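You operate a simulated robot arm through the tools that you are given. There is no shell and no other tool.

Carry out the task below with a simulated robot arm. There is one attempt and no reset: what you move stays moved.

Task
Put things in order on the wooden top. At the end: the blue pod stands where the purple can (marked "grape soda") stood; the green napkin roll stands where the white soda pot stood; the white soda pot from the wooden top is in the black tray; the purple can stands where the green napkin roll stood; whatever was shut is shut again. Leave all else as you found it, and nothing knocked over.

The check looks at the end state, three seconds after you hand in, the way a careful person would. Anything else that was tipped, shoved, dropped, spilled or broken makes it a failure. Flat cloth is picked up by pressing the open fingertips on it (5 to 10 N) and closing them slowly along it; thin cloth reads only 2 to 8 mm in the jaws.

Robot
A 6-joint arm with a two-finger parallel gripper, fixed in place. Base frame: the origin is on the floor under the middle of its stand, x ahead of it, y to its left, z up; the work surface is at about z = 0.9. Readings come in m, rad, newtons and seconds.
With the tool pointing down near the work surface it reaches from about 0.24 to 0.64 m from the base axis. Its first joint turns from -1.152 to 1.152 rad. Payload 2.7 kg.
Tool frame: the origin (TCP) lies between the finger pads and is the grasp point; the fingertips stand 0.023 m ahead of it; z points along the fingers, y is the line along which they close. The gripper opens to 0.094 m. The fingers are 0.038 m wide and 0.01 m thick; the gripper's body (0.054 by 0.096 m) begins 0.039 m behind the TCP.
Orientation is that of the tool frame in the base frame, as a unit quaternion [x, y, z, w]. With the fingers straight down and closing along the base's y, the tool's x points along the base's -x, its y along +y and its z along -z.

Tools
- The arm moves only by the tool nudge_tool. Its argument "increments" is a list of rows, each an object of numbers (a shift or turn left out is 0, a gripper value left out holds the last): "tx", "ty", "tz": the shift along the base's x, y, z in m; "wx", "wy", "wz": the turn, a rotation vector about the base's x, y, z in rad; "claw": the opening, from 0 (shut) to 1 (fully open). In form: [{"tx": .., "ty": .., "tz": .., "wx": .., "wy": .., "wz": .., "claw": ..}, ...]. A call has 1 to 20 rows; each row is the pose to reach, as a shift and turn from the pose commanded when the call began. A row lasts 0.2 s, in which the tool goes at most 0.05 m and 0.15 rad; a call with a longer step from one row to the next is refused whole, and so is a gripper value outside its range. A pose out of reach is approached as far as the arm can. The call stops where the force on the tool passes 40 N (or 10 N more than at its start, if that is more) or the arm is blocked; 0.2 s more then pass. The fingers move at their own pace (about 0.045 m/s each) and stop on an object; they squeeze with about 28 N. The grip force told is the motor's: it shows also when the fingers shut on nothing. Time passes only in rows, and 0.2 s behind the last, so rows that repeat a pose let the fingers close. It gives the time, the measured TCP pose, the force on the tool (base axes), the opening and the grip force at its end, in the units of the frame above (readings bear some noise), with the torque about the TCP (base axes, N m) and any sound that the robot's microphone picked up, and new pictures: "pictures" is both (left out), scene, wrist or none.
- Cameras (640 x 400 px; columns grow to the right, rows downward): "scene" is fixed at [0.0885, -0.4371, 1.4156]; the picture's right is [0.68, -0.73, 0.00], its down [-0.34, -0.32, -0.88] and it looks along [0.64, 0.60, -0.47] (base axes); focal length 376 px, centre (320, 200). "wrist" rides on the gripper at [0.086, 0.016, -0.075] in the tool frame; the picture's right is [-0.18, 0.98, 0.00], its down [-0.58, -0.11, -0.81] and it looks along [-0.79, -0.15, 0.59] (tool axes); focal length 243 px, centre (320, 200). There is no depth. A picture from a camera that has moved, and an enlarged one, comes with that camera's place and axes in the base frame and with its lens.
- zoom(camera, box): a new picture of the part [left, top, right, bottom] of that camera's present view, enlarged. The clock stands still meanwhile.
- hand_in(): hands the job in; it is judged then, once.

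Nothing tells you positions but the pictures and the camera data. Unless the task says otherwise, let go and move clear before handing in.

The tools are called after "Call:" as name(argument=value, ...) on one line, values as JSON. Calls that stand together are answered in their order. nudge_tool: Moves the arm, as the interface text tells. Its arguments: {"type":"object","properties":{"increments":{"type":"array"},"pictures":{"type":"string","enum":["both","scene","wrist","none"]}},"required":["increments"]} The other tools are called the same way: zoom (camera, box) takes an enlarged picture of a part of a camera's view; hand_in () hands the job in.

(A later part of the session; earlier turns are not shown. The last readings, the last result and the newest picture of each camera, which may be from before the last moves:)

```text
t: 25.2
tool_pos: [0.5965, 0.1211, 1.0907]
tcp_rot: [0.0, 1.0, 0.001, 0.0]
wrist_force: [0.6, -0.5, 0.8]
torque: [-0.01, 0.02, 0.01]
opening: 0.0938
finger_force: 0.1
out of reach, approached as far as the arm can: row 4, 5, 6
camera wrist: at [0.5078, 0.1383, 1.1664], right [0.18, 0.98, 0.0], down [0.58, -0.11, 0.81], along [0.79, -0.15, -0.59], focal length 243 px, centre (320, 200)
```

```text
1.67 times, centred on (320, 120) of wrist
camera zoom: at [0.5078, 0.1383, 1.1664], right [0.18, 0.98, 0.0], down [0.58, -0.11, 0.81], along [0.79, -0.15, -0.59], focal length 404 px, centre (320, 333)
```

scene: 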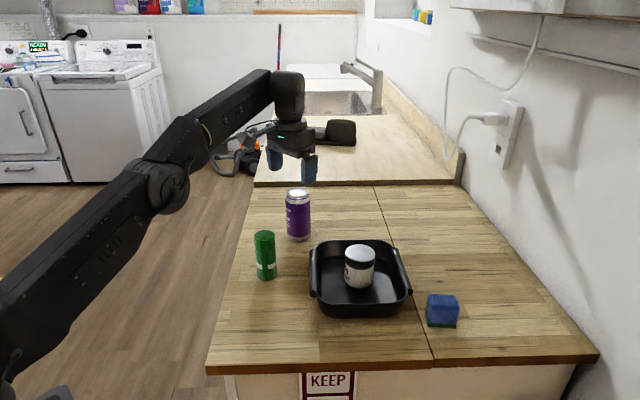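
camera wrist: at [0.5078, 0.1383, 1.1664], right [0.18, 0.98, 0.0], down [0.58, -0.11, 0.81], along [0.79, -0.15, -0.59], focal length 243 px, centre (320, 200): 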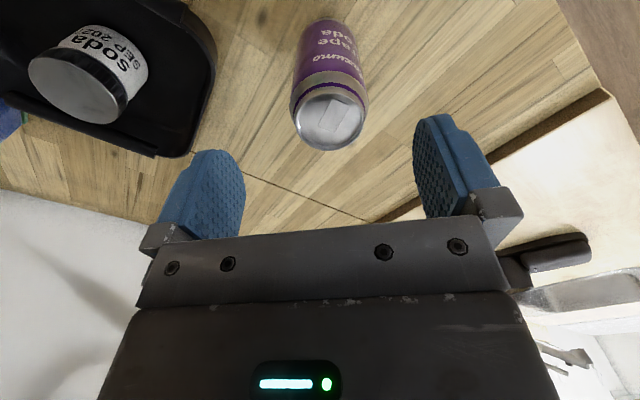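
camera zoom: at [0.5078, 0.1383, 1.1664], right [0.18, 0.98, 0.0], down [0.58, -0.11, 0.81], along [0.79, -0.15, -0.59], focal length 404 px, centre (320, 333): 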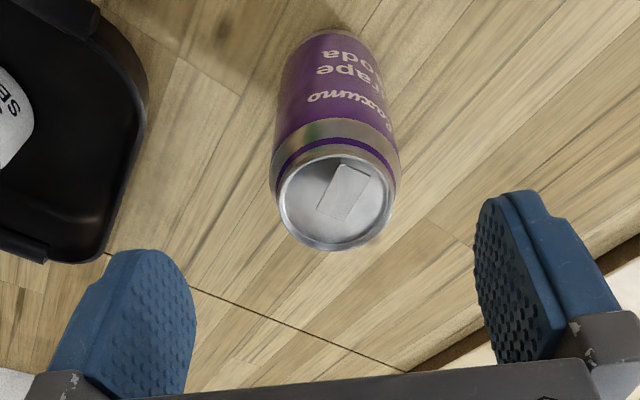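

The can top is centred at about (0.612, 0.126). At this height the arm can't reach that far, so I'll come down with the fingers straddling the can and move outward once lower.

Call:
nudge_tool(increments=[{"tx": -0.012, "tz": -0.025}, {"tx": -0.012, "tz": -0.045}, {"tx": -0.012, "tz": -0.045}])

Call:
zoom(camera="wrist", box=[160, 0, 480, 240])

Call:
zoom(camera="scene", box=[220, 140, 380, 240])

```text
t: 26.0
tool_pos: [0.5812, 0.1227, 1.0476]
tcp_rot: [-0.001, 1.0, 0.001, 0.001]
wrist_force: [0.7, -0.1, -0.1]
torque: [-0.03, 0.01, 0.05]
opening: 0.0939
finger_force: 0.1
camera wrist: at [0.4944, 0.1388, 1.1212], right [0.18, 0.98, 0.0], down [0.58, -0.11, 0.81], along [0.79, -0.15, -0.59], focal length 243 px, centre (320, 200)
```

scene: 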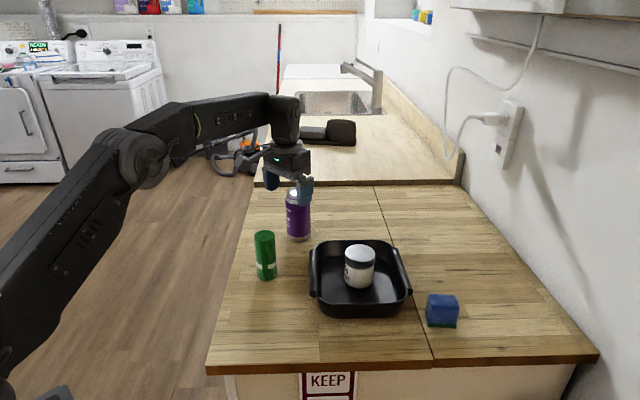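
wrist: 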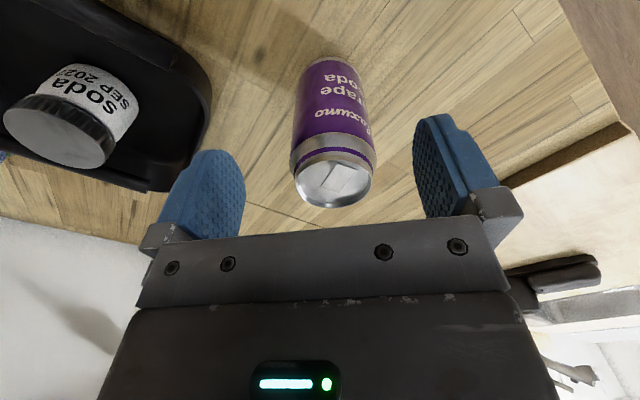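

```text
1.67 times, centred on (320, 120) of wrist
camera zoom: at [0.4944, 0.1388, 1.1212], right [0.18, 0.98, 0.0], down [0.58, -0.11, 0.81], along [0.79, -0.15, -0.59], focal length 404 px, centre (320, 333)
```

zoom: 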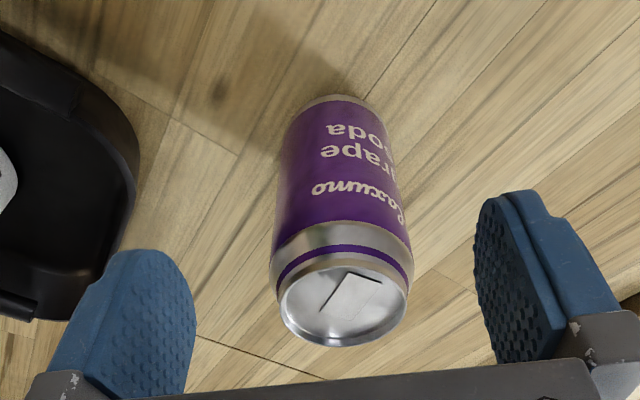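

```text
4.00 times, centred on (300, 190) of scene
camera zoom: at [0.0885, -0.4371, 1.4156], right [0.68, -0.73, 0.0], down [-0.34, -0.32, -0.88], along [0.64, 0.6, -0.47], focal length 1503 px, centre (400, 240)
```

zoom: 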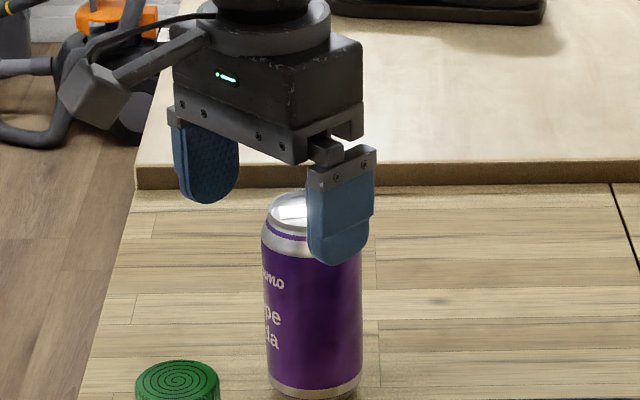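

The can comes out at (0.610, 0.126) with its top at z≈1.024. I'll lower to z≈0.995, still straddling, then slide forward onto its centre.

Call:
nudge_tool(increments=[{"ty": 0.0033, "tz": -0.025}, {"ty": 0.0033, "tz": -0.053}, {"tx": 0.012, "ty": 0.0033, "tz": -0.053}, {"tx": 0.029, "ty": 0.0033, "tz": -0.053}, {"tx": 0.029, "ty": 0.0033, "tz": -0.053}])

Call:
zoom(camera="scene", box=[220, 150, 380, 250])

Call:
zoom(camera="wrist", box=[160, 0, 480, 240])

```text
t: 27.2
tool_pos: [0.6122, 0.1242, 0.9954]
tcp_rot: [0.0, 1.0, 0.001, 0.0]
wrist_force: [-0.1, -0.2, -0.8]
torque: [0.01, 0.01, 0.01]
opening: 0.094
finger_force: 0.0
camera wrist: at [0.5242, 0.1413, 1.0697], right [0.18, 0.98, 0.0], down [0.58, -0.11, 0.81], along [0.79, -0.15, -0.59], focal length 243 px, centre (320, 200)
```

scene: 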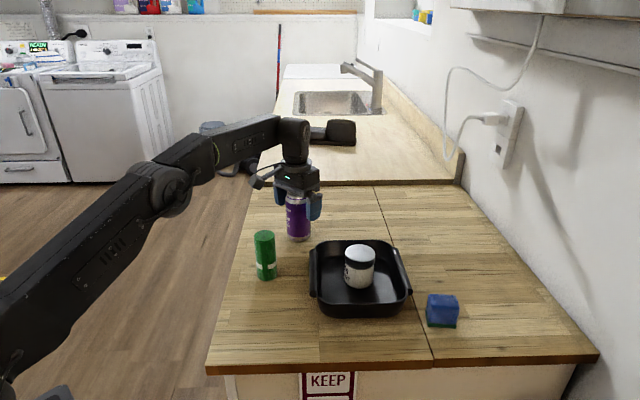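
wrist: 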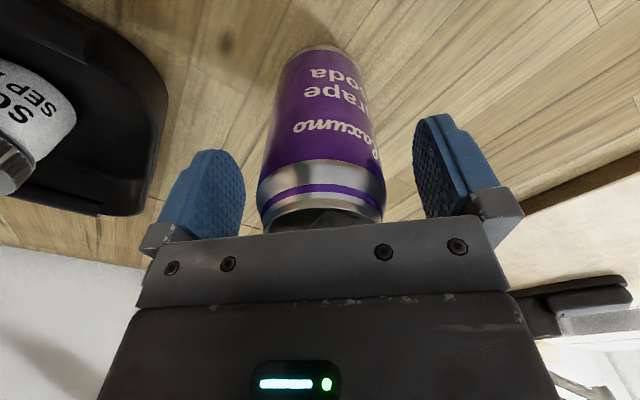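

```text
4.00 times, centred on (300, 200) of scene
camera zoom: at [0.0885, -0.4371, 1.4156], right [0.68, -0.73, 0.0], down [-0.34, -0.32, -0.88], along [0.64, 0.6, -0.47], focal length 1503 px, centre (400, 200)
```

zoom: 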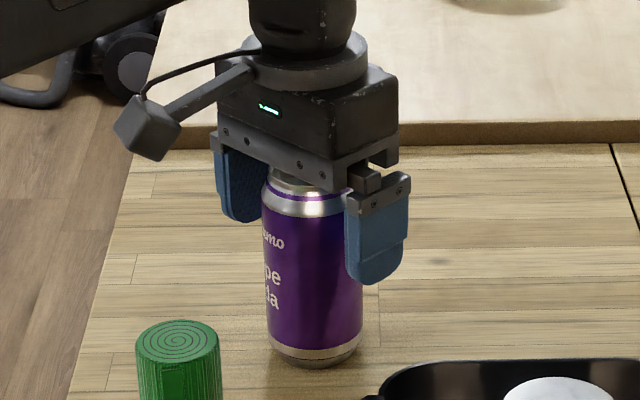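

```text
1.67 times, centred on (320, 120) of wrist
camera zoom: at [0.5242, 0.1413, 1.0697], right [0.18, 0.98, 0.0], down [0.58, -0.11, 0.81], along [0.79, -0.15, -0.59], focal length 404 px, centre (320, 333)
```

zoom: 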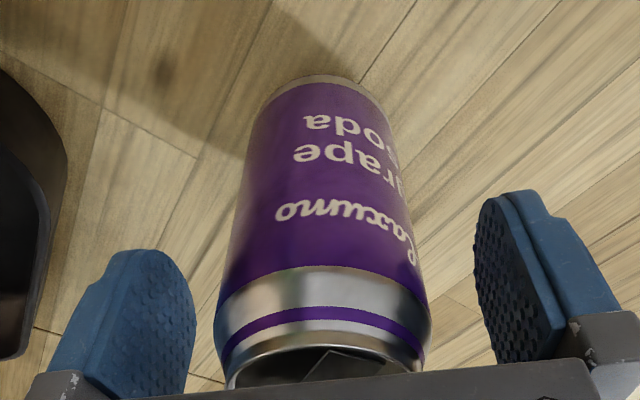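

The fingers straddle the can centrally with the palm just above it, so I'll close the grip.

Call:
nudge_tool(increments=[{"ty": 0.001, "claw": 1}, {"ty": 0.001, "claw": 0}, {"ty": 0.001, "claw": 0}, {"ty": 0.001, "claw": 0}, {"ty": 0.001, "claw": 0}, {"ty": 0.001, "claw": 0}])

Call:
zoom(camera="scene", box=[220, 150, 380, 250])

```text
t: 28.6
tool_pos: [0.6093, 0.126, 0.9953]
tcp_rot: [0.0, 1.0, 0.001, 0.001]
wrist_force: [-1.6, -1.3, 1.7]
torque: [-0.18, 0.01, -0.05]
opening: 0.0575
finger_force: 27.8
camera wrist: at [0.5236, 0.1426, 1.0697], right [0.18, 0.98, 0.0], down [0.58, -0.11, 0.81], along [0.79, -0.15, -0.59], focal length 243 px, centre (320, 200)
```

scene: 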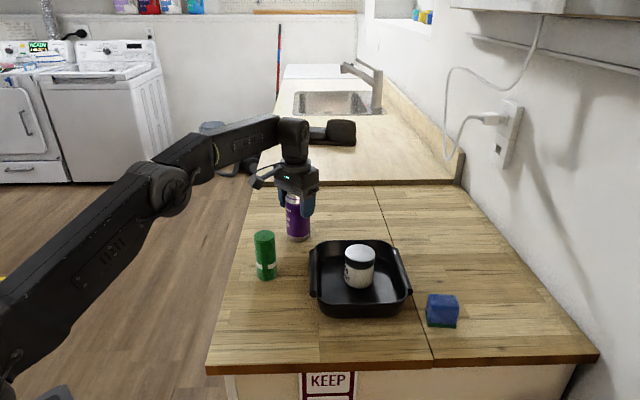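
wrist: 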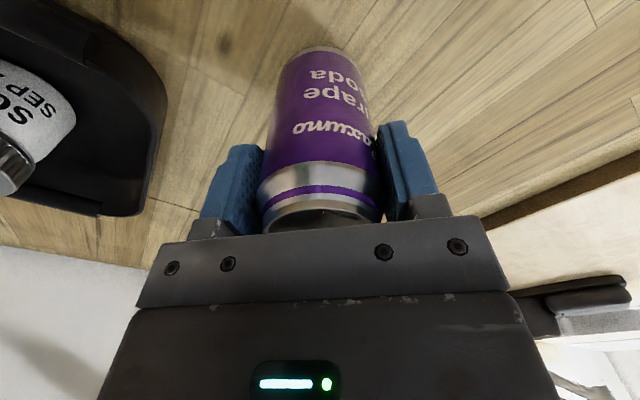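

```text
4.00 times, centred on (300, 200) of scene
camera zoom: at [0.0884, -0.4372, 1.4156], right [0.68, -0.73, 0.0], down [-0.34, -0.32, -0.88], along [0.64, 0.6, -0.47], focal length 1503 px, centre (400, 200)
```

zoom: 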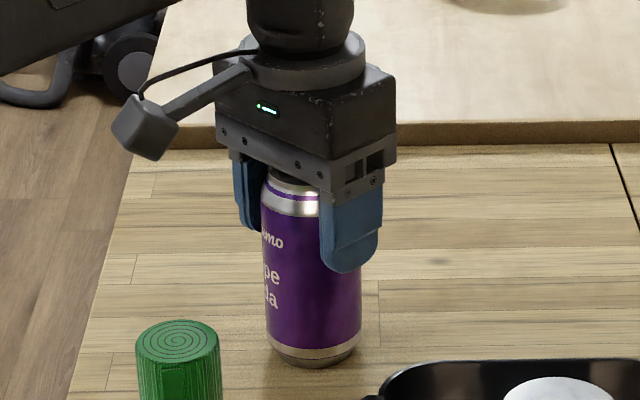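

The can is gripped (0.0575 m, 28 N). I'll lift it while drawing it inward to stay in reach, and raise its bottom above the roll and pot before crossing over to the roll's old spot.

Call:
nudge_tool(increments=[{"tz": 0.015}, {"tx": -0.01, "ty": -0.002, "tz": 0.03}, {"tx": -0.025, "ty": -0.005, "tz": 0.06}, {"tx": -0.045, "ty": -0.009, "tz": 0.095}, {"tx": -0.06, "ty": -0.012, "tz": 0.125}, {"tx": -0.07, "ty": -0.014, "tz": 0.14}, {"tx": -0.07, "ty": -0.014, "tz": 0.14}])

```text
t: 30.2
tool_pos: [0.5396, 0.1119, 1.1351]
tcp_rot: [-0.001, 1.0, 0.001, 0.0]
wrist_force: [-0.6, 0.4, -3.3]
torque: [-0.01, -0.03, 0.02]
opening: 0.0574
finger_force: 27.8
camera wrist: at [0.4527, 0.1282, 1.2091], right [0.18, 0.98, 0.0], down [0.58, -0.11, 0.81], along [0.79, -0.15, -0.59], focal length 243 px, centre (320, 200)
```

scene: 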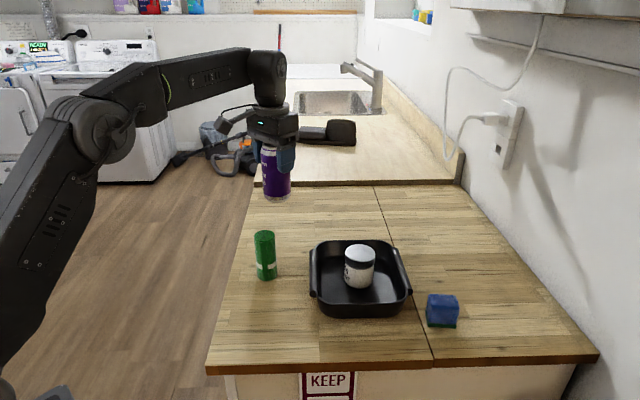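
wrist: 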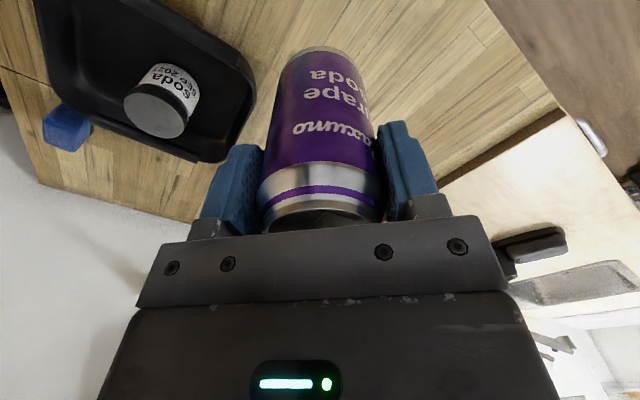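

The can is clear above everything. I'll carry it across to above (0.384, -0.045), then lower it to just above the surface.

Call:
nudge_tool(increments=[{"tx": -0.02, "ty": -0.02}, {"tx": -0.047, "ty": -0.047}, {"tx": -0.074, "ty": -0.074}, {"tx": -0.101, "ty": -0.101}, {"tx": -0.128, "ty": -0.128}, {"tx": -0.148, "ty": -0.148}, {"tx": -0.1563, "ty": -0.1565}, {"tx": -0.1563, "ty": -0.1565}])

```text
t: 32.0
tool_pos: [0.3828, -0.0444, 1.1342]
tcp_rot: [-0.001, 1.0, 0.001, 0.001]
wrist_force: [0.0, 0.0, -2.6]
torque: [0.0, 0.04, 0.0]
opening: 0.0576
finger_force: 28.1
camera wrist: at [0.296, -0.0274, 1.2086], right [0.18, 0.98, 0.0], down [0.58, -0.11, 0.81], along [0.79, -0.15, -0.59], focal length 243 px, centre (320, 200)
```

scene: 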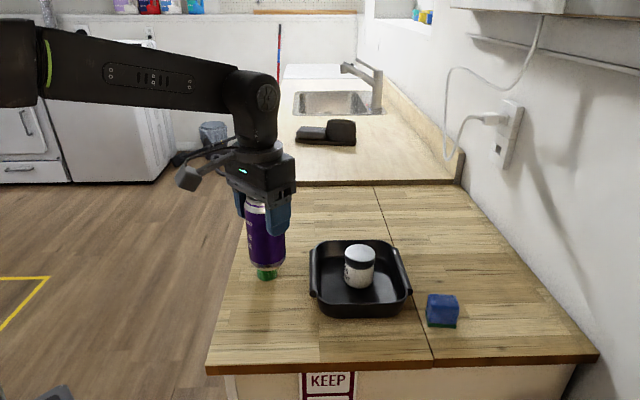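
wrist: 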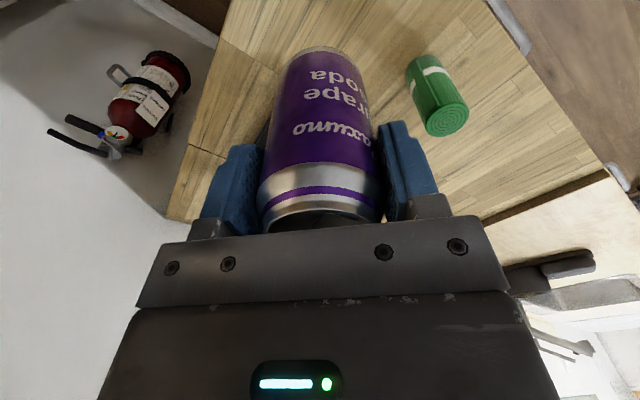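

The can is above the spot. I'll lower it to a few millimetres above the surface.

Call:
nudge_tool(increments=[{"tx": 0.0008, "tz": -0.035}, {"tx": 0.0008, "tz": -0.075}, {"tx": 0.0008, "tz": -0.11}, {"tx": 0.0008, "tz": -0.128}, {"tx": 0.0008, "tz": -0.135}, {"tx": 0.0008, "tz": -0.135}])

Call:
zoom(camera="scene", box=[200, 240, 360, 340])

```text
t: 33.4
tool_pos: [0.383, -0.0435, 0.9987]
tcp_rot: [0.0, 1.0, 0.001, -0.001]
wrist_force: [-0.4, -0.4, -2.5]
torque: [0.02, -0.01, 0.02]
opening: 0.0577
finger_force: 28.0
camera wrist: at [0.2968, -0.0274, 1.0734], right [0.18, 0.98, 0.0], down [0.58, -0.11, 0.81], along [0.79, -0.15, -0.59], focal length 243 px, centre (320, 200)
```

scene: 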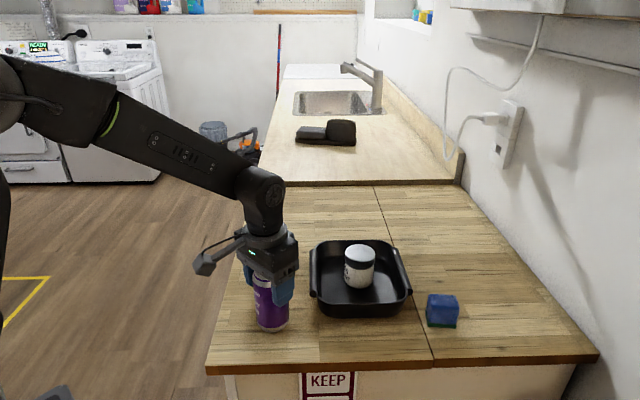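
wrist: 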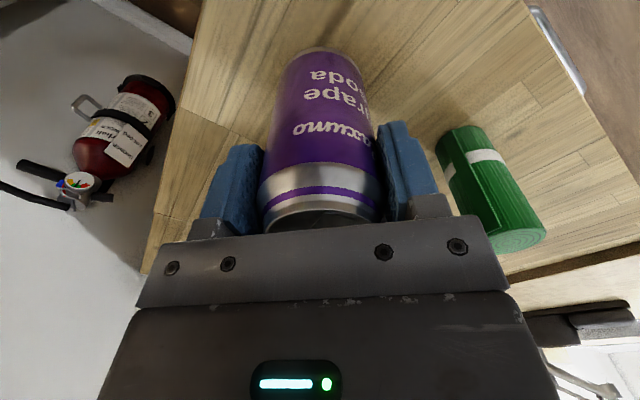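

```text
4.00 times, centred on (280, 290) of scene
camera zoom: at [0.0885, -0.4371, 1.4156], right [0.68, -0.73, 0.0], down [-0.34, -0.32, -0.88], along [0.64, 0.6, -0.47], focal length 1503 px, centre (480, -160)
```

zoom: 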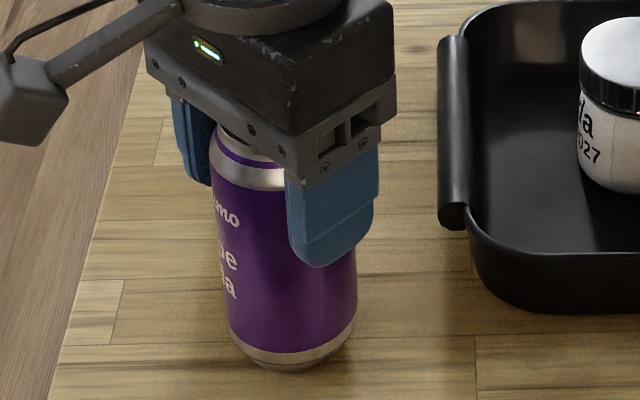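

The can hangs vertical just above the surface. I'll step it down.

Call:
nudge_tool(increments=[{"tz": -0.002}, {"tz": -0.004}, {"tz": -0.004}], pictures="none")

```text
t: 34.2
tool_pos: [0.3851, -0.0432, 0.9961]
tcp_rot: [-0.001, 1.0, 0.001, 0.001]
wrist_force: [-3.9, 2.3, 8.7]
torque: [0.01, 0.27, -0.05]
opening: 0.0579
finger_force: 27.9
```

It's in contact at about 9–11 N. I'll ease off slightly, open and withdraw.

Call:
nudge_tool(increments=[{"tz": 0.0005}, {"tz": 0.0005, "claw": 0.8}, {"tz": 0.0005, "claw": 1}, {"tz": 0.0005, "claw": 1}, {"tz": 0.0005, "claw": 1}, {"tz": 0.02}, {"tz": 0.06}, {"tz": 0.1}, {"tz": 0.12}, {"tz": 0.12}])

Call:
zoom(camera="scene", box=[200, 240, 360, 340])

Call:
zoom(camera="wrist", box=[160, 0, 480, 240])

```text
t: 36.4
tool_pos: [0.3848, -0.0429, 1.1159]
tcp_rot: [-0.001, 1.0, 0.002, 0.001]
wrist_force: [-0.2, 0.0, 0.0]
torque: [0.03, -0.04, -0.02]
opening: 0.0942
finger_force: 0.2
camera wrist: at [0.2978, -0.0266, 1.1907], right [0.18, 0.98, 0.0], down [0.58, -0.11, 0.81], along [0.79, -0.15, -0.59], focal length 243 px, centre (320, 200)
```

scene: 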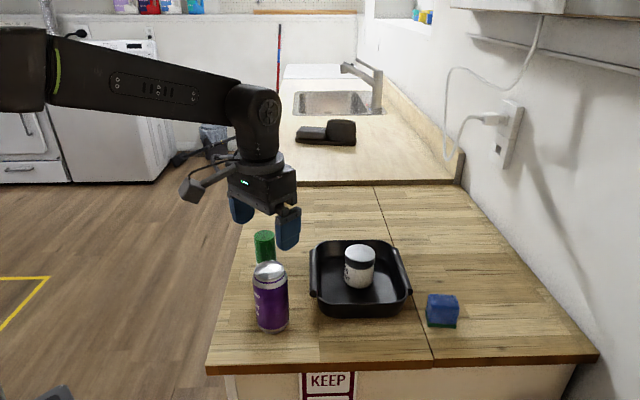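
wrist: 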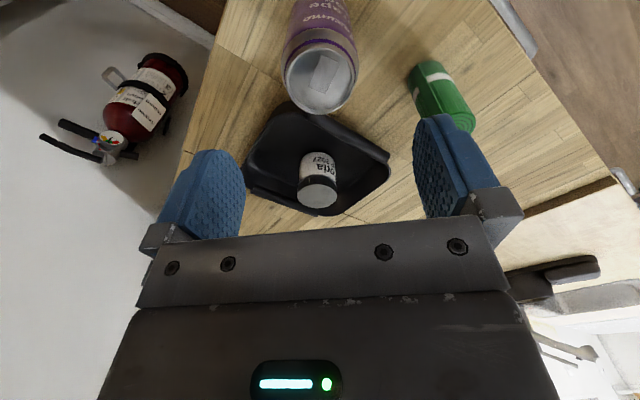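

```text
4.00 times, centred on (280, 290) of scene
camera zoom: at [0.0885, -0.4371, 1.4156], right [0.68, -0.73, 0.0], down [-0.34, -0.32, -0.88], along [0.64, 0.6, -0.47], focal length 1503 px, centre (480, -160)
```

zoom: 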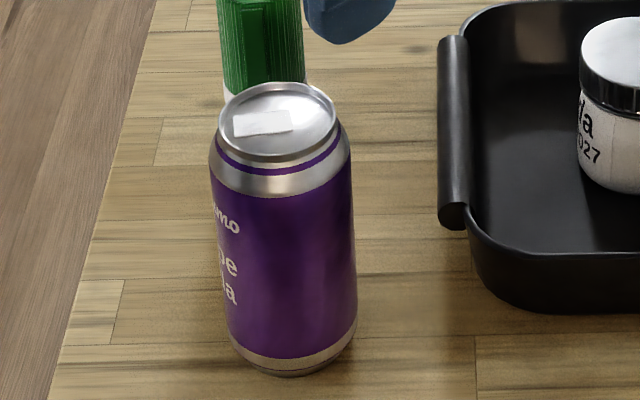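

```text
1.67 times, centred on (320, 120) of wrist
camera zoom: at [0.2978, -0.0266, 1.1907], right [0.18, 0.98, 0.0], down [0.58, -0.11, 0.81], along [0.79, -0.15, -0.59], focal length 404 px, centre (320, 333)
```

zoom: 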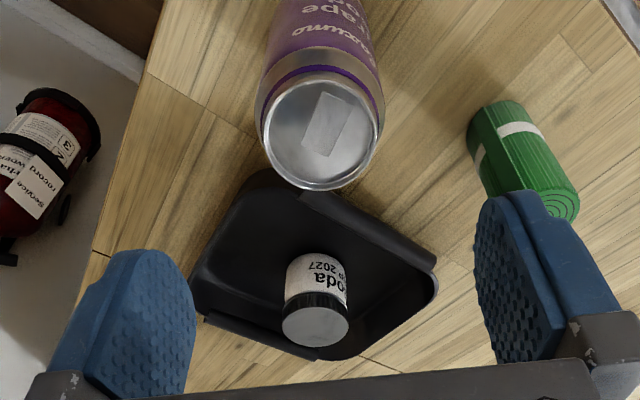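

The can stands upright at the roll's old spot. Last is the blue pod, so I'll move up and over towards it to see its exact position and angle.

Call:
nudge_tool(increments=[{"tx": 0.02, "ty": -0.025}, {"tx": 0.045, "ty": -0.052}, {"tx": 0.07, "ty": -0.08}, {"tx": 0.095, "ty": -0.109}, {"tx": 0.12, "ty": -0.137}, {"tx": 0.145, "ty": -0.166}, {"tx": 0.155, "ty": -0.18}, {"tx": 0.155, "ty": -0.18}])

Call:
zoom(camera="wrist", box=[160, 0, 480, 240])

```text
t: 38.2
tool_pos: [0.5396, -0.2235, 1.1154]
tcp_rot: [0.0, 1.0, 0.001, 0.001]
wrist_force: [0.2, -0.1, -0.7]
torque: [0.01, -0.01, -0.01]
opening: 0.0939
finger_force: 0.1
camera wrist: at [0.4532, -0.2071, 1.1887], right [0.18, 0.98, 0.0], down [0.58, -0.11, 0.81], along [0.79, -0.15, -0.59], focal length 243 px, centre (320, 200)
```

scene: 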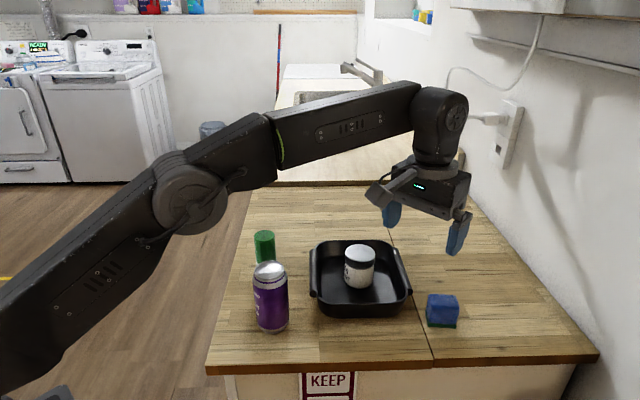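
wrist: 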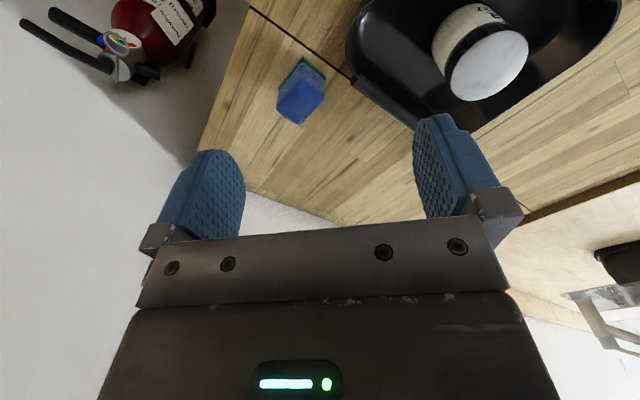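

```text
1.67 times, centred on (320, 120) of wrist
camera zoom: at [0.4532, -0.2071, 1.1887], right [0.18, 0.98, 0.0], down [0.58, -0.11, 0.81], along [0.79, -0.15, -0.59], focal length 404 px, centre (320, 333)
```

zoom: 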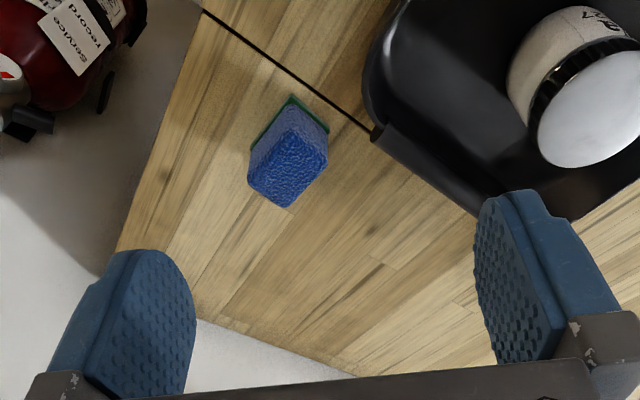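

I'll enlarge the pod to read its corners.

Call:
zoom(camera="wrist", box=[260, 40, 360, 140])

Call:
zoom(camera="scene", box=[410, 280, 474, 340])

```text
4.00 times, centred on (310, 90) of wrist
camera zoom: at [0.4532, -0.2071, 1.1887], right [0.18, 0.98, 0.0], down [0.58, -0.11, 0.81], along [0.79, -0.15, -0.59], focal length 970 px, centre (360, 640)
```

zoom: 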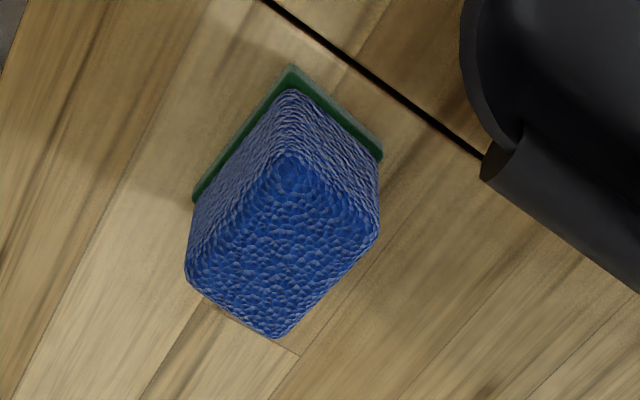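

```text
6.67 times, centred on (442, 310) of scene
camera zoom: at [0.0885, -0.4371, 1.4156], right [0.68, -0.73, 0.0], down [-0.34, -0.32, -0.88], along [0.64, 0.6, -0.47], focal length 2505 px, centre (-493, -533)
```

zoom: 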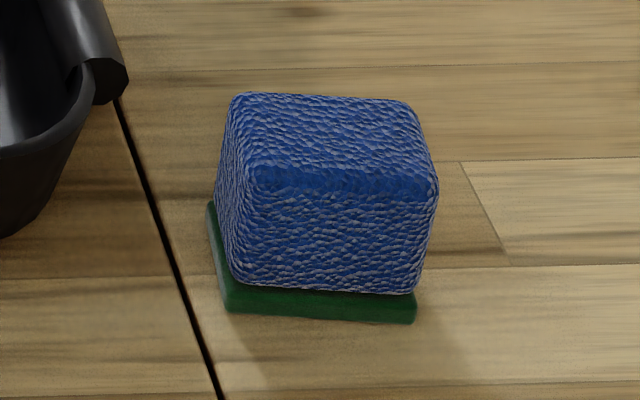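

The pod is about 0.037 × 0.05 m and 0.05 m tall, centred near (0.598, -0.256). Its long axis points at about -53° and it sits right at the edge of reach. I'll turn the gripper -53.5° so it closes across the narrow side, then look again.

Call:
nudge_tool(increments=[{"wz": -0.14, "claw": 0.85}, {"wz": -0.28}, {"wz": -0.42}, {"wz": -0.56}, {"wz": -0.7}, {"wz": -0.84}, {"wz": -0.934}, {"wz": -0.934, "tx": 0.015, "ty": -0.01, "tz": -0.03}, {"wz": -0.934, "tx": 0.03, "ty": -0.015, "tz": -0.065}, {"wz": -0.934, "tx": 0.03, "ty": -0.015, "tz": -0.065}])

Call:
zoom(camera="wrist", box=[160, 0, 480, 240])

```text
t: 40.4
tool_pos: [0.57, -0.2397, 1.0524]
tcp_rot: [0.45, 0.893, 0.0, 0.0]
wrist_force: [0.0, -1.0, 0.6]
torque: [0.01, -0.01, -0.04]
opening: 0.0799
finger_force: 0.0
camera wrist: at [0.5319, -0.1599, 1.1261], right [0.9, 0.44, 0.0], down [0.26, -0.53, 0.81], along [0.35, -0.72, -0.59], focal length 243 px, centre (320, 200)
```

scene: 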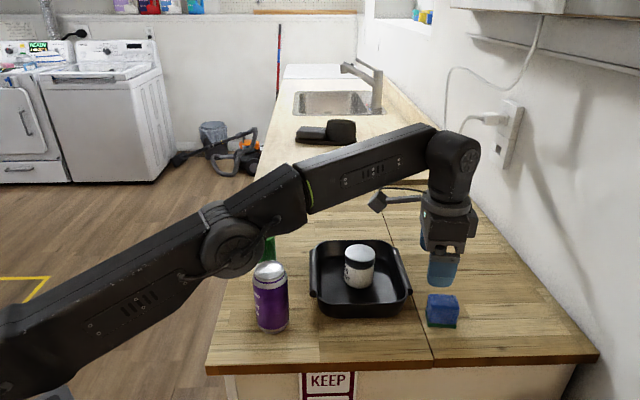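
wrist: 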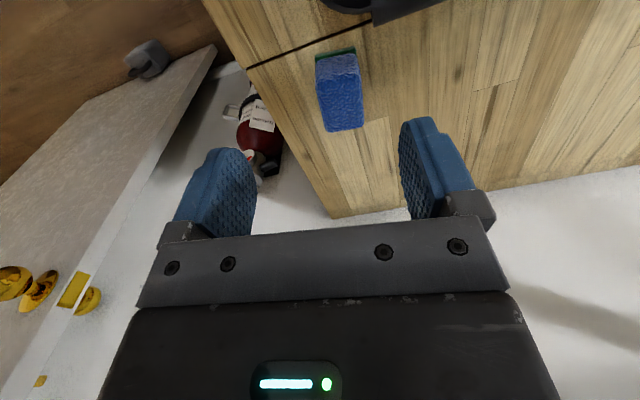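

```text
1.67 times, centred on (320, 120) of wrist
camera zoom: at [0.5319, -0.1599, 1.1261], right [0.9, 0.44, 0.0], down [0.26, -0.53, 0.81], along [0.35, -0.72, -0.59], focal length 404 px, centre (320, 333)
```

zoom: 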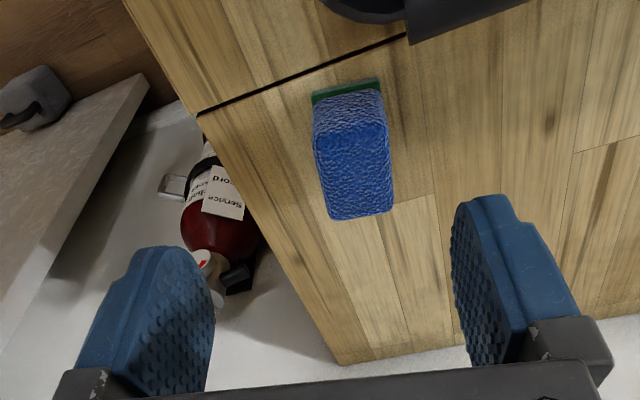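

The gripper's closing line matches the pod's short side. The pod's top centre is about (0.5966, -0.254), and the tray's handle end is about 1.5–2 cm from where the inner finger goes. I'll narrow the opening and move in along the pod's long axis, then look again.

Call:
nudge_tool(increments=[{"tx": 0.006, "ty": 0.003, "tz": -0.01, "claw": 0.62}, {"tx": 0.0119, "ty": 0.005, "tz": -0.0315}, {"tx": 0.0119, "ty": 0.005, "tz": -0.0315}, {"tx": 0.0119, "ty": 0.005, "tz": -0.0315}])

Call:
zoom(camera="wrist", box=[160, 0, 480, 240])

Call:
zoom(camera="scene", box=[380, 220, 508, 340])

```text
t: 41.4
tool_pos: [0.5801, -0.2345, 1.019]
tcp_rot: [0.45, 0.893, 0.0, 0.0]
wrist_force: [0.7, -1.4, -0.2]
torque: [0.01, -0.01, 0.0]
opening: 0.0583
finger_force: 0.1
camera wrist: at [0.5423, -0.1547, 1.094], right [0.9, 0.44, 0.0], down [0.26, -0.53, 0.81], along [0.35, -0.72, -0.59], focal length 243 px, centre (320, 200)
```

scene: 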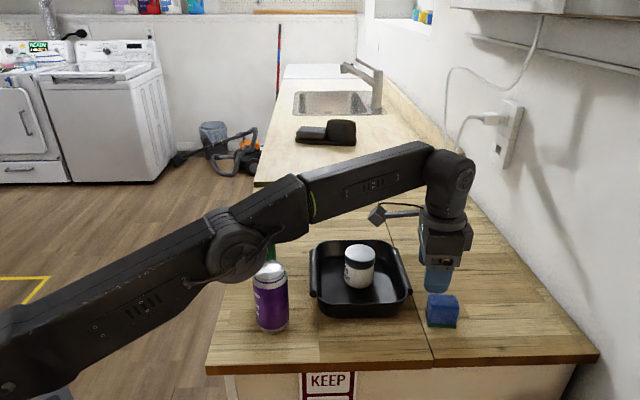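
wrist: 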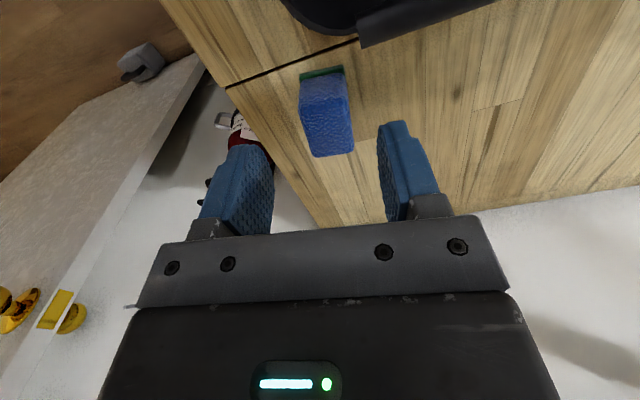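

```text
1.67 times, centred on (320, 120) of wrist
camera zoom: at [0.5423, -0.1547, 1.094], right [0.9, 0.44, 0.0], down [0.26, -0.53, 0.81], along [0.35, -0.72, -0.59], focal length 404 px, centre (320, 333)
```

zoom: 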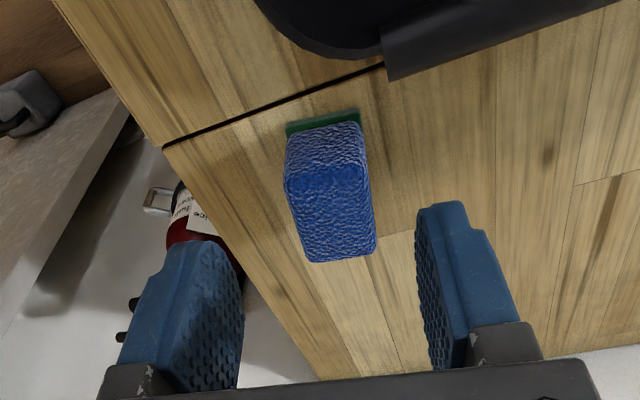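

```text
3.33 times, centred on (444, 280) of scene
camera zoom: at [0.0885, -0.4371, 1.4156], right [0.68, -0.73, 0.0], down [-0.34, -0.32, -0.88], along [0.64, 0.6, -0.47], focal length 1252 px, centre (-93, -67)
```

zoom: 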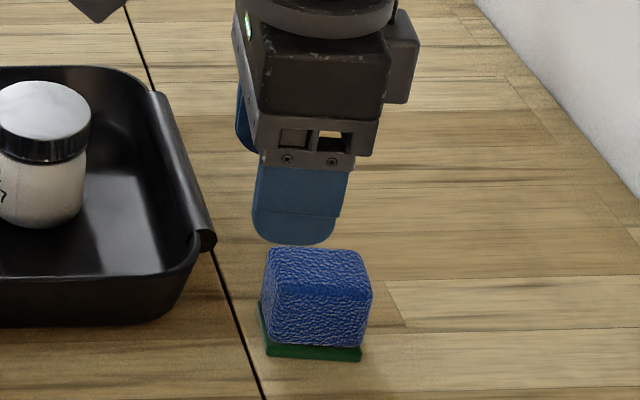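

The alignment holds, with the pod's centre at about (0.597, -0.254). I'll continue down and out to just above the pod's top and check the clearances.

Call:
nudge_tool(increments=[{"tx": 0.0035, "ty": -0.004, "tz": -0.02}, {"tx": 0.0067, "ty": -0.0076, "tz": -0.042}, {"tx": 0.0067, "ty": -0.0076, "tz": -0.042}])

Call:
zoom(camera="wrist", box=[160, 0, 480, 240])

Call:
zoom(camera="scene", box=[380, 220, 508, 340])

```text
t: 42.2
tool_pos: [0.5878, -0.243, 0.9775]
tcp_rot: [0.45, 0.893, 0.001, 0.001]
wrist_force: [0.0, 0.7, 0.0]
torque: [-0.01, -0.01, 0.02]
opening: 0.0583
finger_force: 0.1
camera wrist: at [0.5495, -0.1624, 1.0516], right [0.9, 0.44, 0.0], down [0.26, -0.53, 0.81], along [0.35, -0.72, -0.59], focal length 243 px, centre (320, 200)
```

scene: 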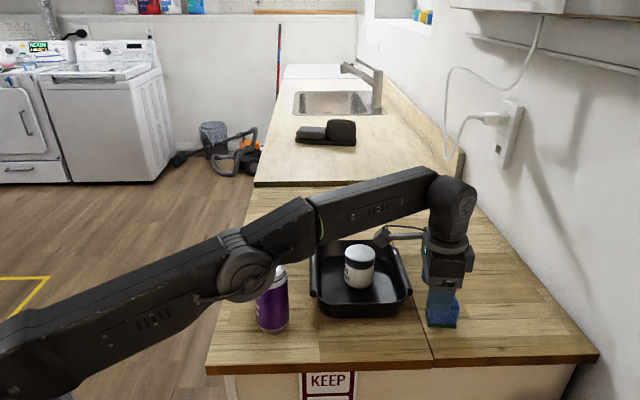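
wrist: 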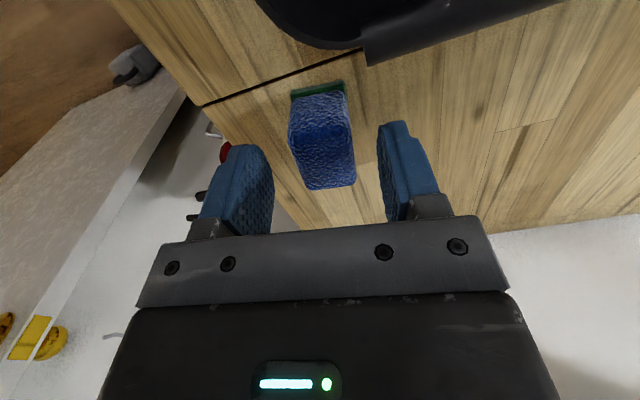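

```text
1.67 times, centred on (320, 120) of wrist
camera zoom: at [0.5495, -0.1624, 1.0516], right [0.9, 0.44, 0.0], down [0.26, -0.53, 0.81], along [0.35, -0.72, -0.59], focal length 404 px, centre (320, 333)
```

zoom: 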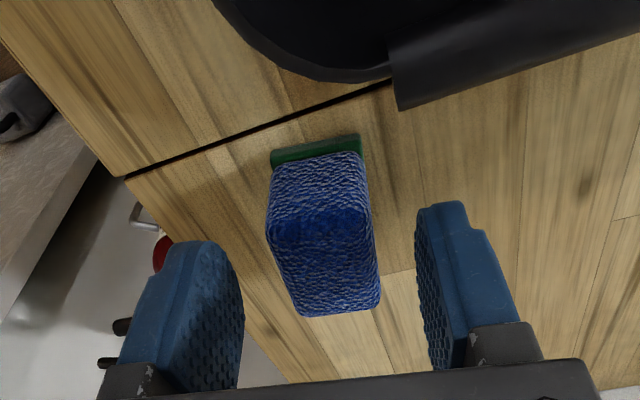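

```text
3.33 times, centred on (444, 280) of scene
camera zoom: at [0.0885, -0.4371, 1.4156], right [0.68, -0.73, 0.0], down [-0.34, -0.32, -0.88], along [0.64, 0.6, -0.47], focal length 1252 px, centre (-93, -67)
```

zoom: 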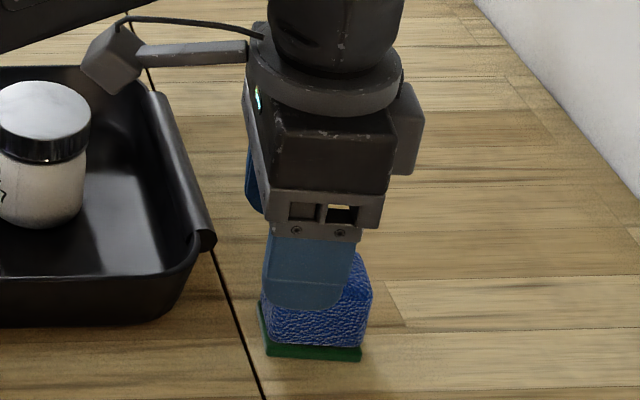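

The pod lies centrally between the fingers and the handle is clear. I'll go down the last 4 cm to z≈0.936.

Call:
nudge_tool(increments=[{"tx": 0.0012, "ty": -0.0015, "tz": -0.02}, {"tx": 0.0023, "ty": -0.003, "tz": -0.0415}, {"tx": 0.0023, "ty": -0.003, "tz": -0.0415}])

Call:
zoom(camera="wrist", box=[160, 0, 480, 240])

Call:
zoom(camera="scene", box=[380, 220, 508, 340])

```text
t: 43.0
tool_pos: [0.5915, -0.2441, 0.9357]
tcp_rot: [0.451, 0.893, 0.001, 0.0]
wrist_force: [-0.4, 0.1, -0.3]
torque: [-0.02, 0.0, 0.01]
opening: 0.0584
finger_force: 0.1
camera wrist: at [0.5529, -0.1654, 1.0095], right [0.9, 0.44, 0.0], down [0.26, -0.53, 0.81], along [0.35, -0.72, -0.59], focal length 243 px, centre (320, 200)
```

scene: 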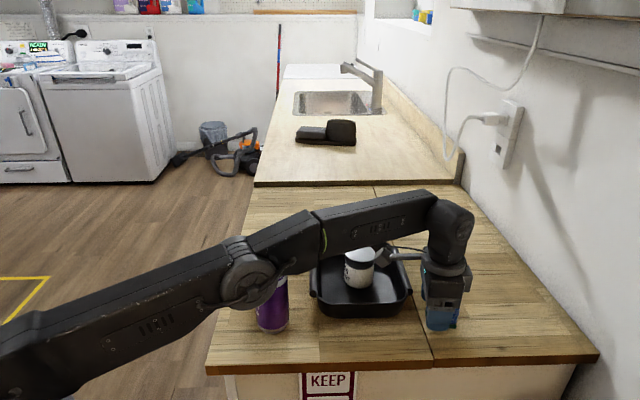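
wrist: 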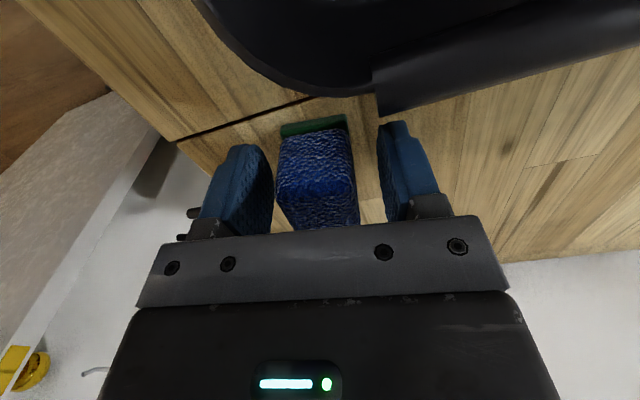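

```text
1.67 times, centred on (320, 120) of wrist
camera zoom: at [0.5529, -0.1654, 1.0095], right [0.9, 0.44, 0.0], down [0.26, -0.53, 0.81], along [0.35, -0.72, -0.59], focal length 404 px, centre (320, 333)
```

zoom: 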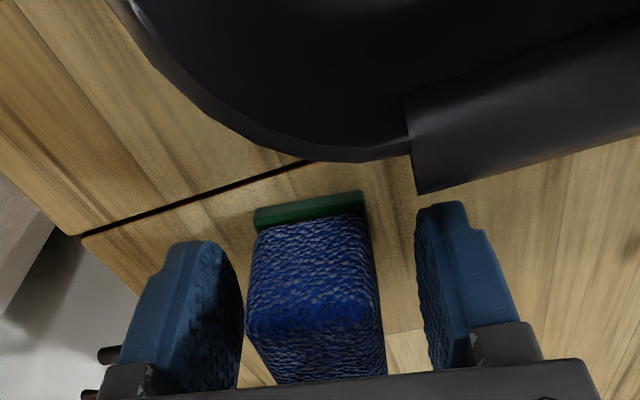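

```text
3.33 times, centred on (444, 280) of scene
camera zoom: at [0.0885, -0.4371, 1.4156], right [0.68, -0.73, 0.0], down [-0.34, -0.32, -0.88], along [0.64, 0.6, -0.47], focal length 1252 px, centre (-93, -67)
```

zoom: 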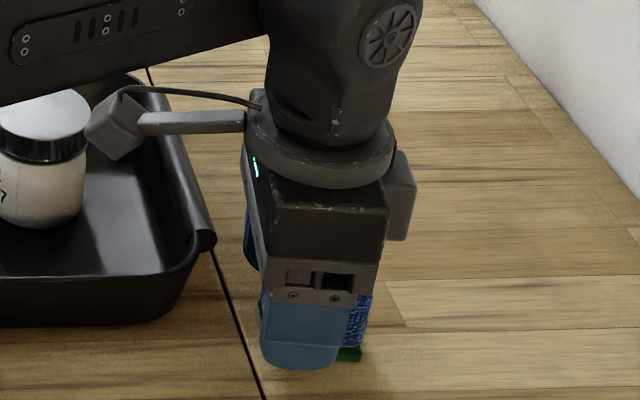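

From the projected corners the pod is centred between the fingers to within about a millimetre. I'll close on it.

Call:
nudge_tool(increments=[{"claw": 0.4}, {"claw": 0.0}, {"claw": 0.0}, {"claw": 0.0}, {"claw": 0.0}, {"claw": 0.0}])

Call:
zoom(camera="wrist", box=[160, 0, 480, 240])

```text
t: 44.4
tool_pos: [0.5916, -0.2441, 0.9359]
tcp_rot: [0.45, 0.893, 0.001, 0.001]
wrist_force: [-1.0, -0.2, 0.4]
torque: [0.0, -0.01, -0.05]
opening: 0.0351
finger_force: 28.3
camera wrist: at [0.5529, -0.1653, 1.0097], right [0.9, 0.44, 0.0], down [0.26, -0.53, 0.81], along [0.35, -0.72, -0.59], focal length 243 px, centre (320, 200)
```

scene: 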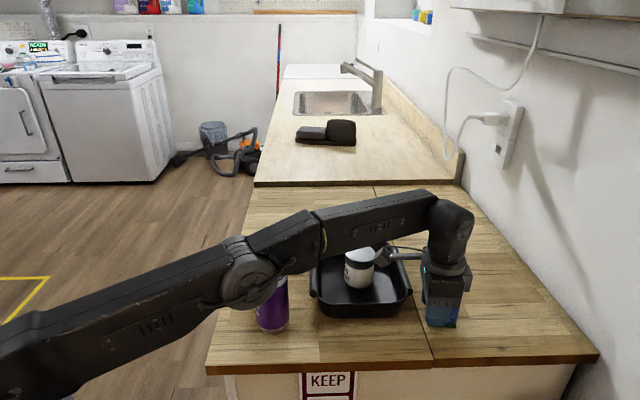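
wrist: 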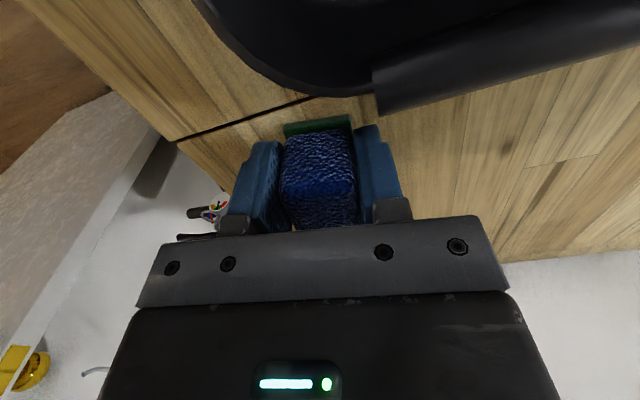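

```text
1.67 times, centred on (320, 120) of wrist
camera zoom: at [0.5529, -0.1653, 1.0097], right [0.9, 0.44, 0.0], down [0.26, -0.53, 0.81], along [0.35, -0.72, -0.59], focal length 404 px, centre (320, 333)
```

zoom: 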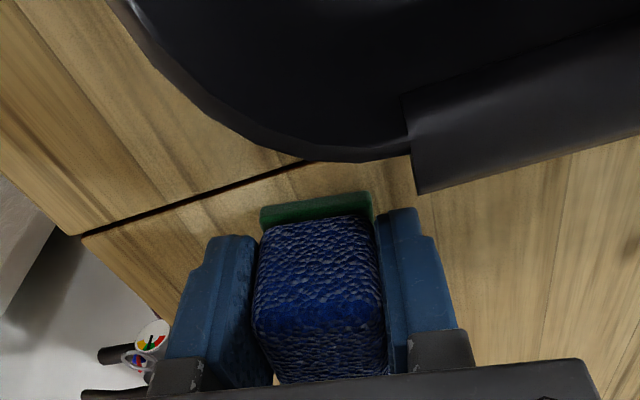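

The pod is held (0.035 m wide), with its centre about 11.5 mm ahead of the TCP along the fingers' flat side. I'll lift it, easing inward as it rises to stay in reach.

Call:
nudge_tool(increments=[{"tz": 0.015}, {"tx": -0.0037, "ty": 0.0016, "tz": 0.03}, {"tx": -0.0064, "ty": 0.0027, "tz": 0.045}, {"tx": -0.011, "ty": 0.0047, "tz": 0.065}, {"tx": -0.023, "ty": 0.0098, "tz": 0.1}, {"tx": -0.0414, "ty": 0.0176, "tz": 0.14}, {"tx": -0.0414, "ty": 0.0176, "tz": 0.14}])

Call:
zoom(camera="scene", box=[380, 190, 508, 310])

```text
t: 46.0
tool_pos: [0.5498, -0.2275, 1.0773]
tcp_rot: [0.451, 0.893, 0.0, 0.001]
wrist_force: [0.2, -0.5, -0.6]
torque: [0.02, -0.01, 0.0]
opening: 0.035
finger_force: 28.2
camera wrist: at [0.5108, -0.1475, 1.1518], right [0.9, 0.44, 0.0], down [0.26, -0.53, 0.81], along [0.35, -0.72, -0.59], focal length 243 px, centre (320, 200)
```

scene: 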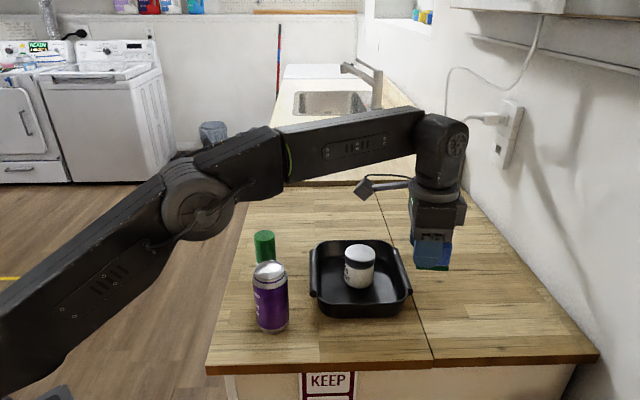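
wrist: 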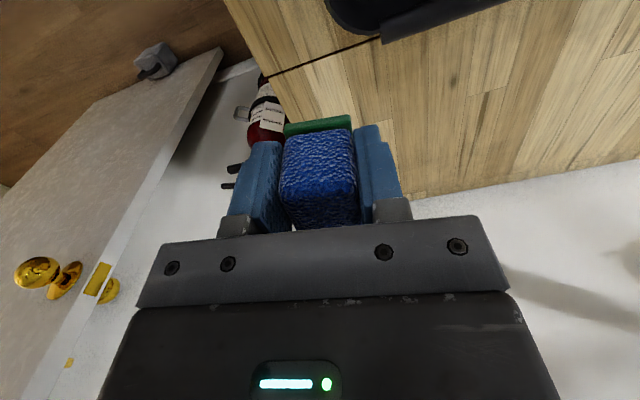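

```text
3.33 times, centred on (444, 250) of scene
camera zoom: at [0.0885, -0.4371, 1.4156], right [0.68, -0.73, 0.0], down [-0.34, -0.32, -0.88], along [0.64, 0.6, -0.47], focal length 1252 px, centre (-93, 33)
```

zoom: 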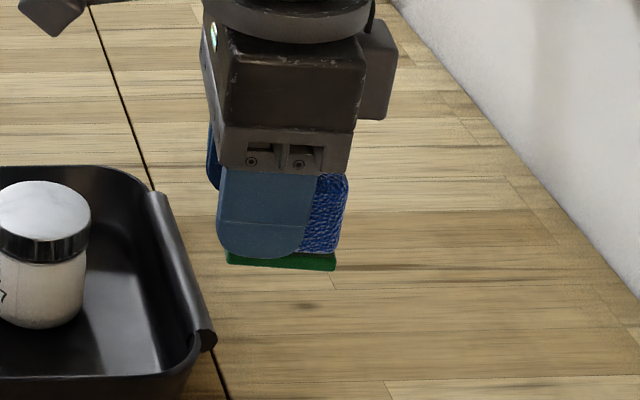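

The pod is held level. I'll carry it at height over the tray to near the can's old spot.

Call:
nudge_tool(increments=[{"tx": 0.002, "ty": 0.02, "tz": 0.01}, {"tx": 0.005, "ty": 0.055, "tz": 0.01}, {"tx": 0.009, "ty": 0.095, "tz": 0.01}, {"tx": 0.013, "ty": 0.135, "tz": 0.01}, {"tx": 0.017, "ty": 0.175, "tz": 0.01}, {"tx": 0.021, "ty": 0.215, "tz": 0.01}, {"tx": 0.025, "ty": 0.255, "tz": 0.01}, {"tx": 0.03, "ty": 0.295, "tz": 0.01}, {"tx": 0.033, "ty": 0.33, "tz": 0.005}, {"tx": 0.0357, "ty": 0.357, "tz": 0.0}, {"tx": 0.0357, "ty": 0.357, "tz": 0.0}])

```text
t: 48.4
tool_pos: [0.5851, 0.1287, 1.0762]
tcp_rot: [0.45, 0.893, 0.0, 0.001]
wrist_force: [-0.1, -0.1, 0.0]
torque: [0.02, 0.02, 0.01]
opening: 0.0352
finger_force: 27.4
camera wrist: at [0.546, 0.2088, 1.1503], right [0.9, 0.44, 0.0], down [0.26, -0.53, 0.81], along [0.35, -0.72, -0.59], focal length 243 px, centre (320, 200)
```

scene: 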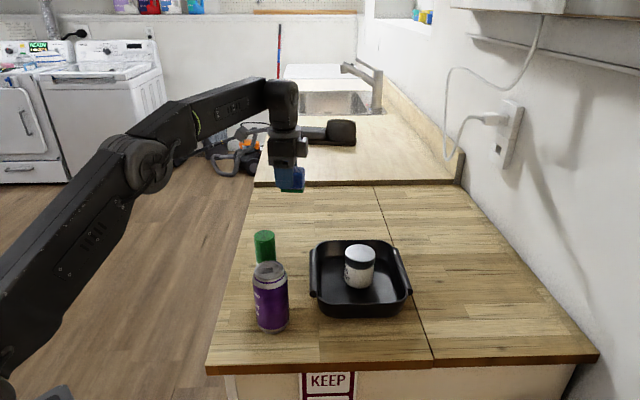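
wrist: 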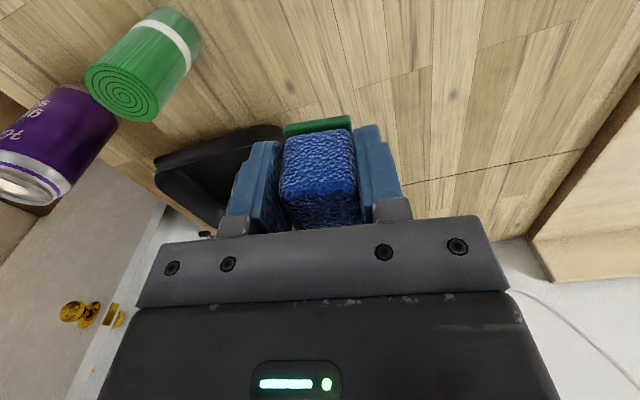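

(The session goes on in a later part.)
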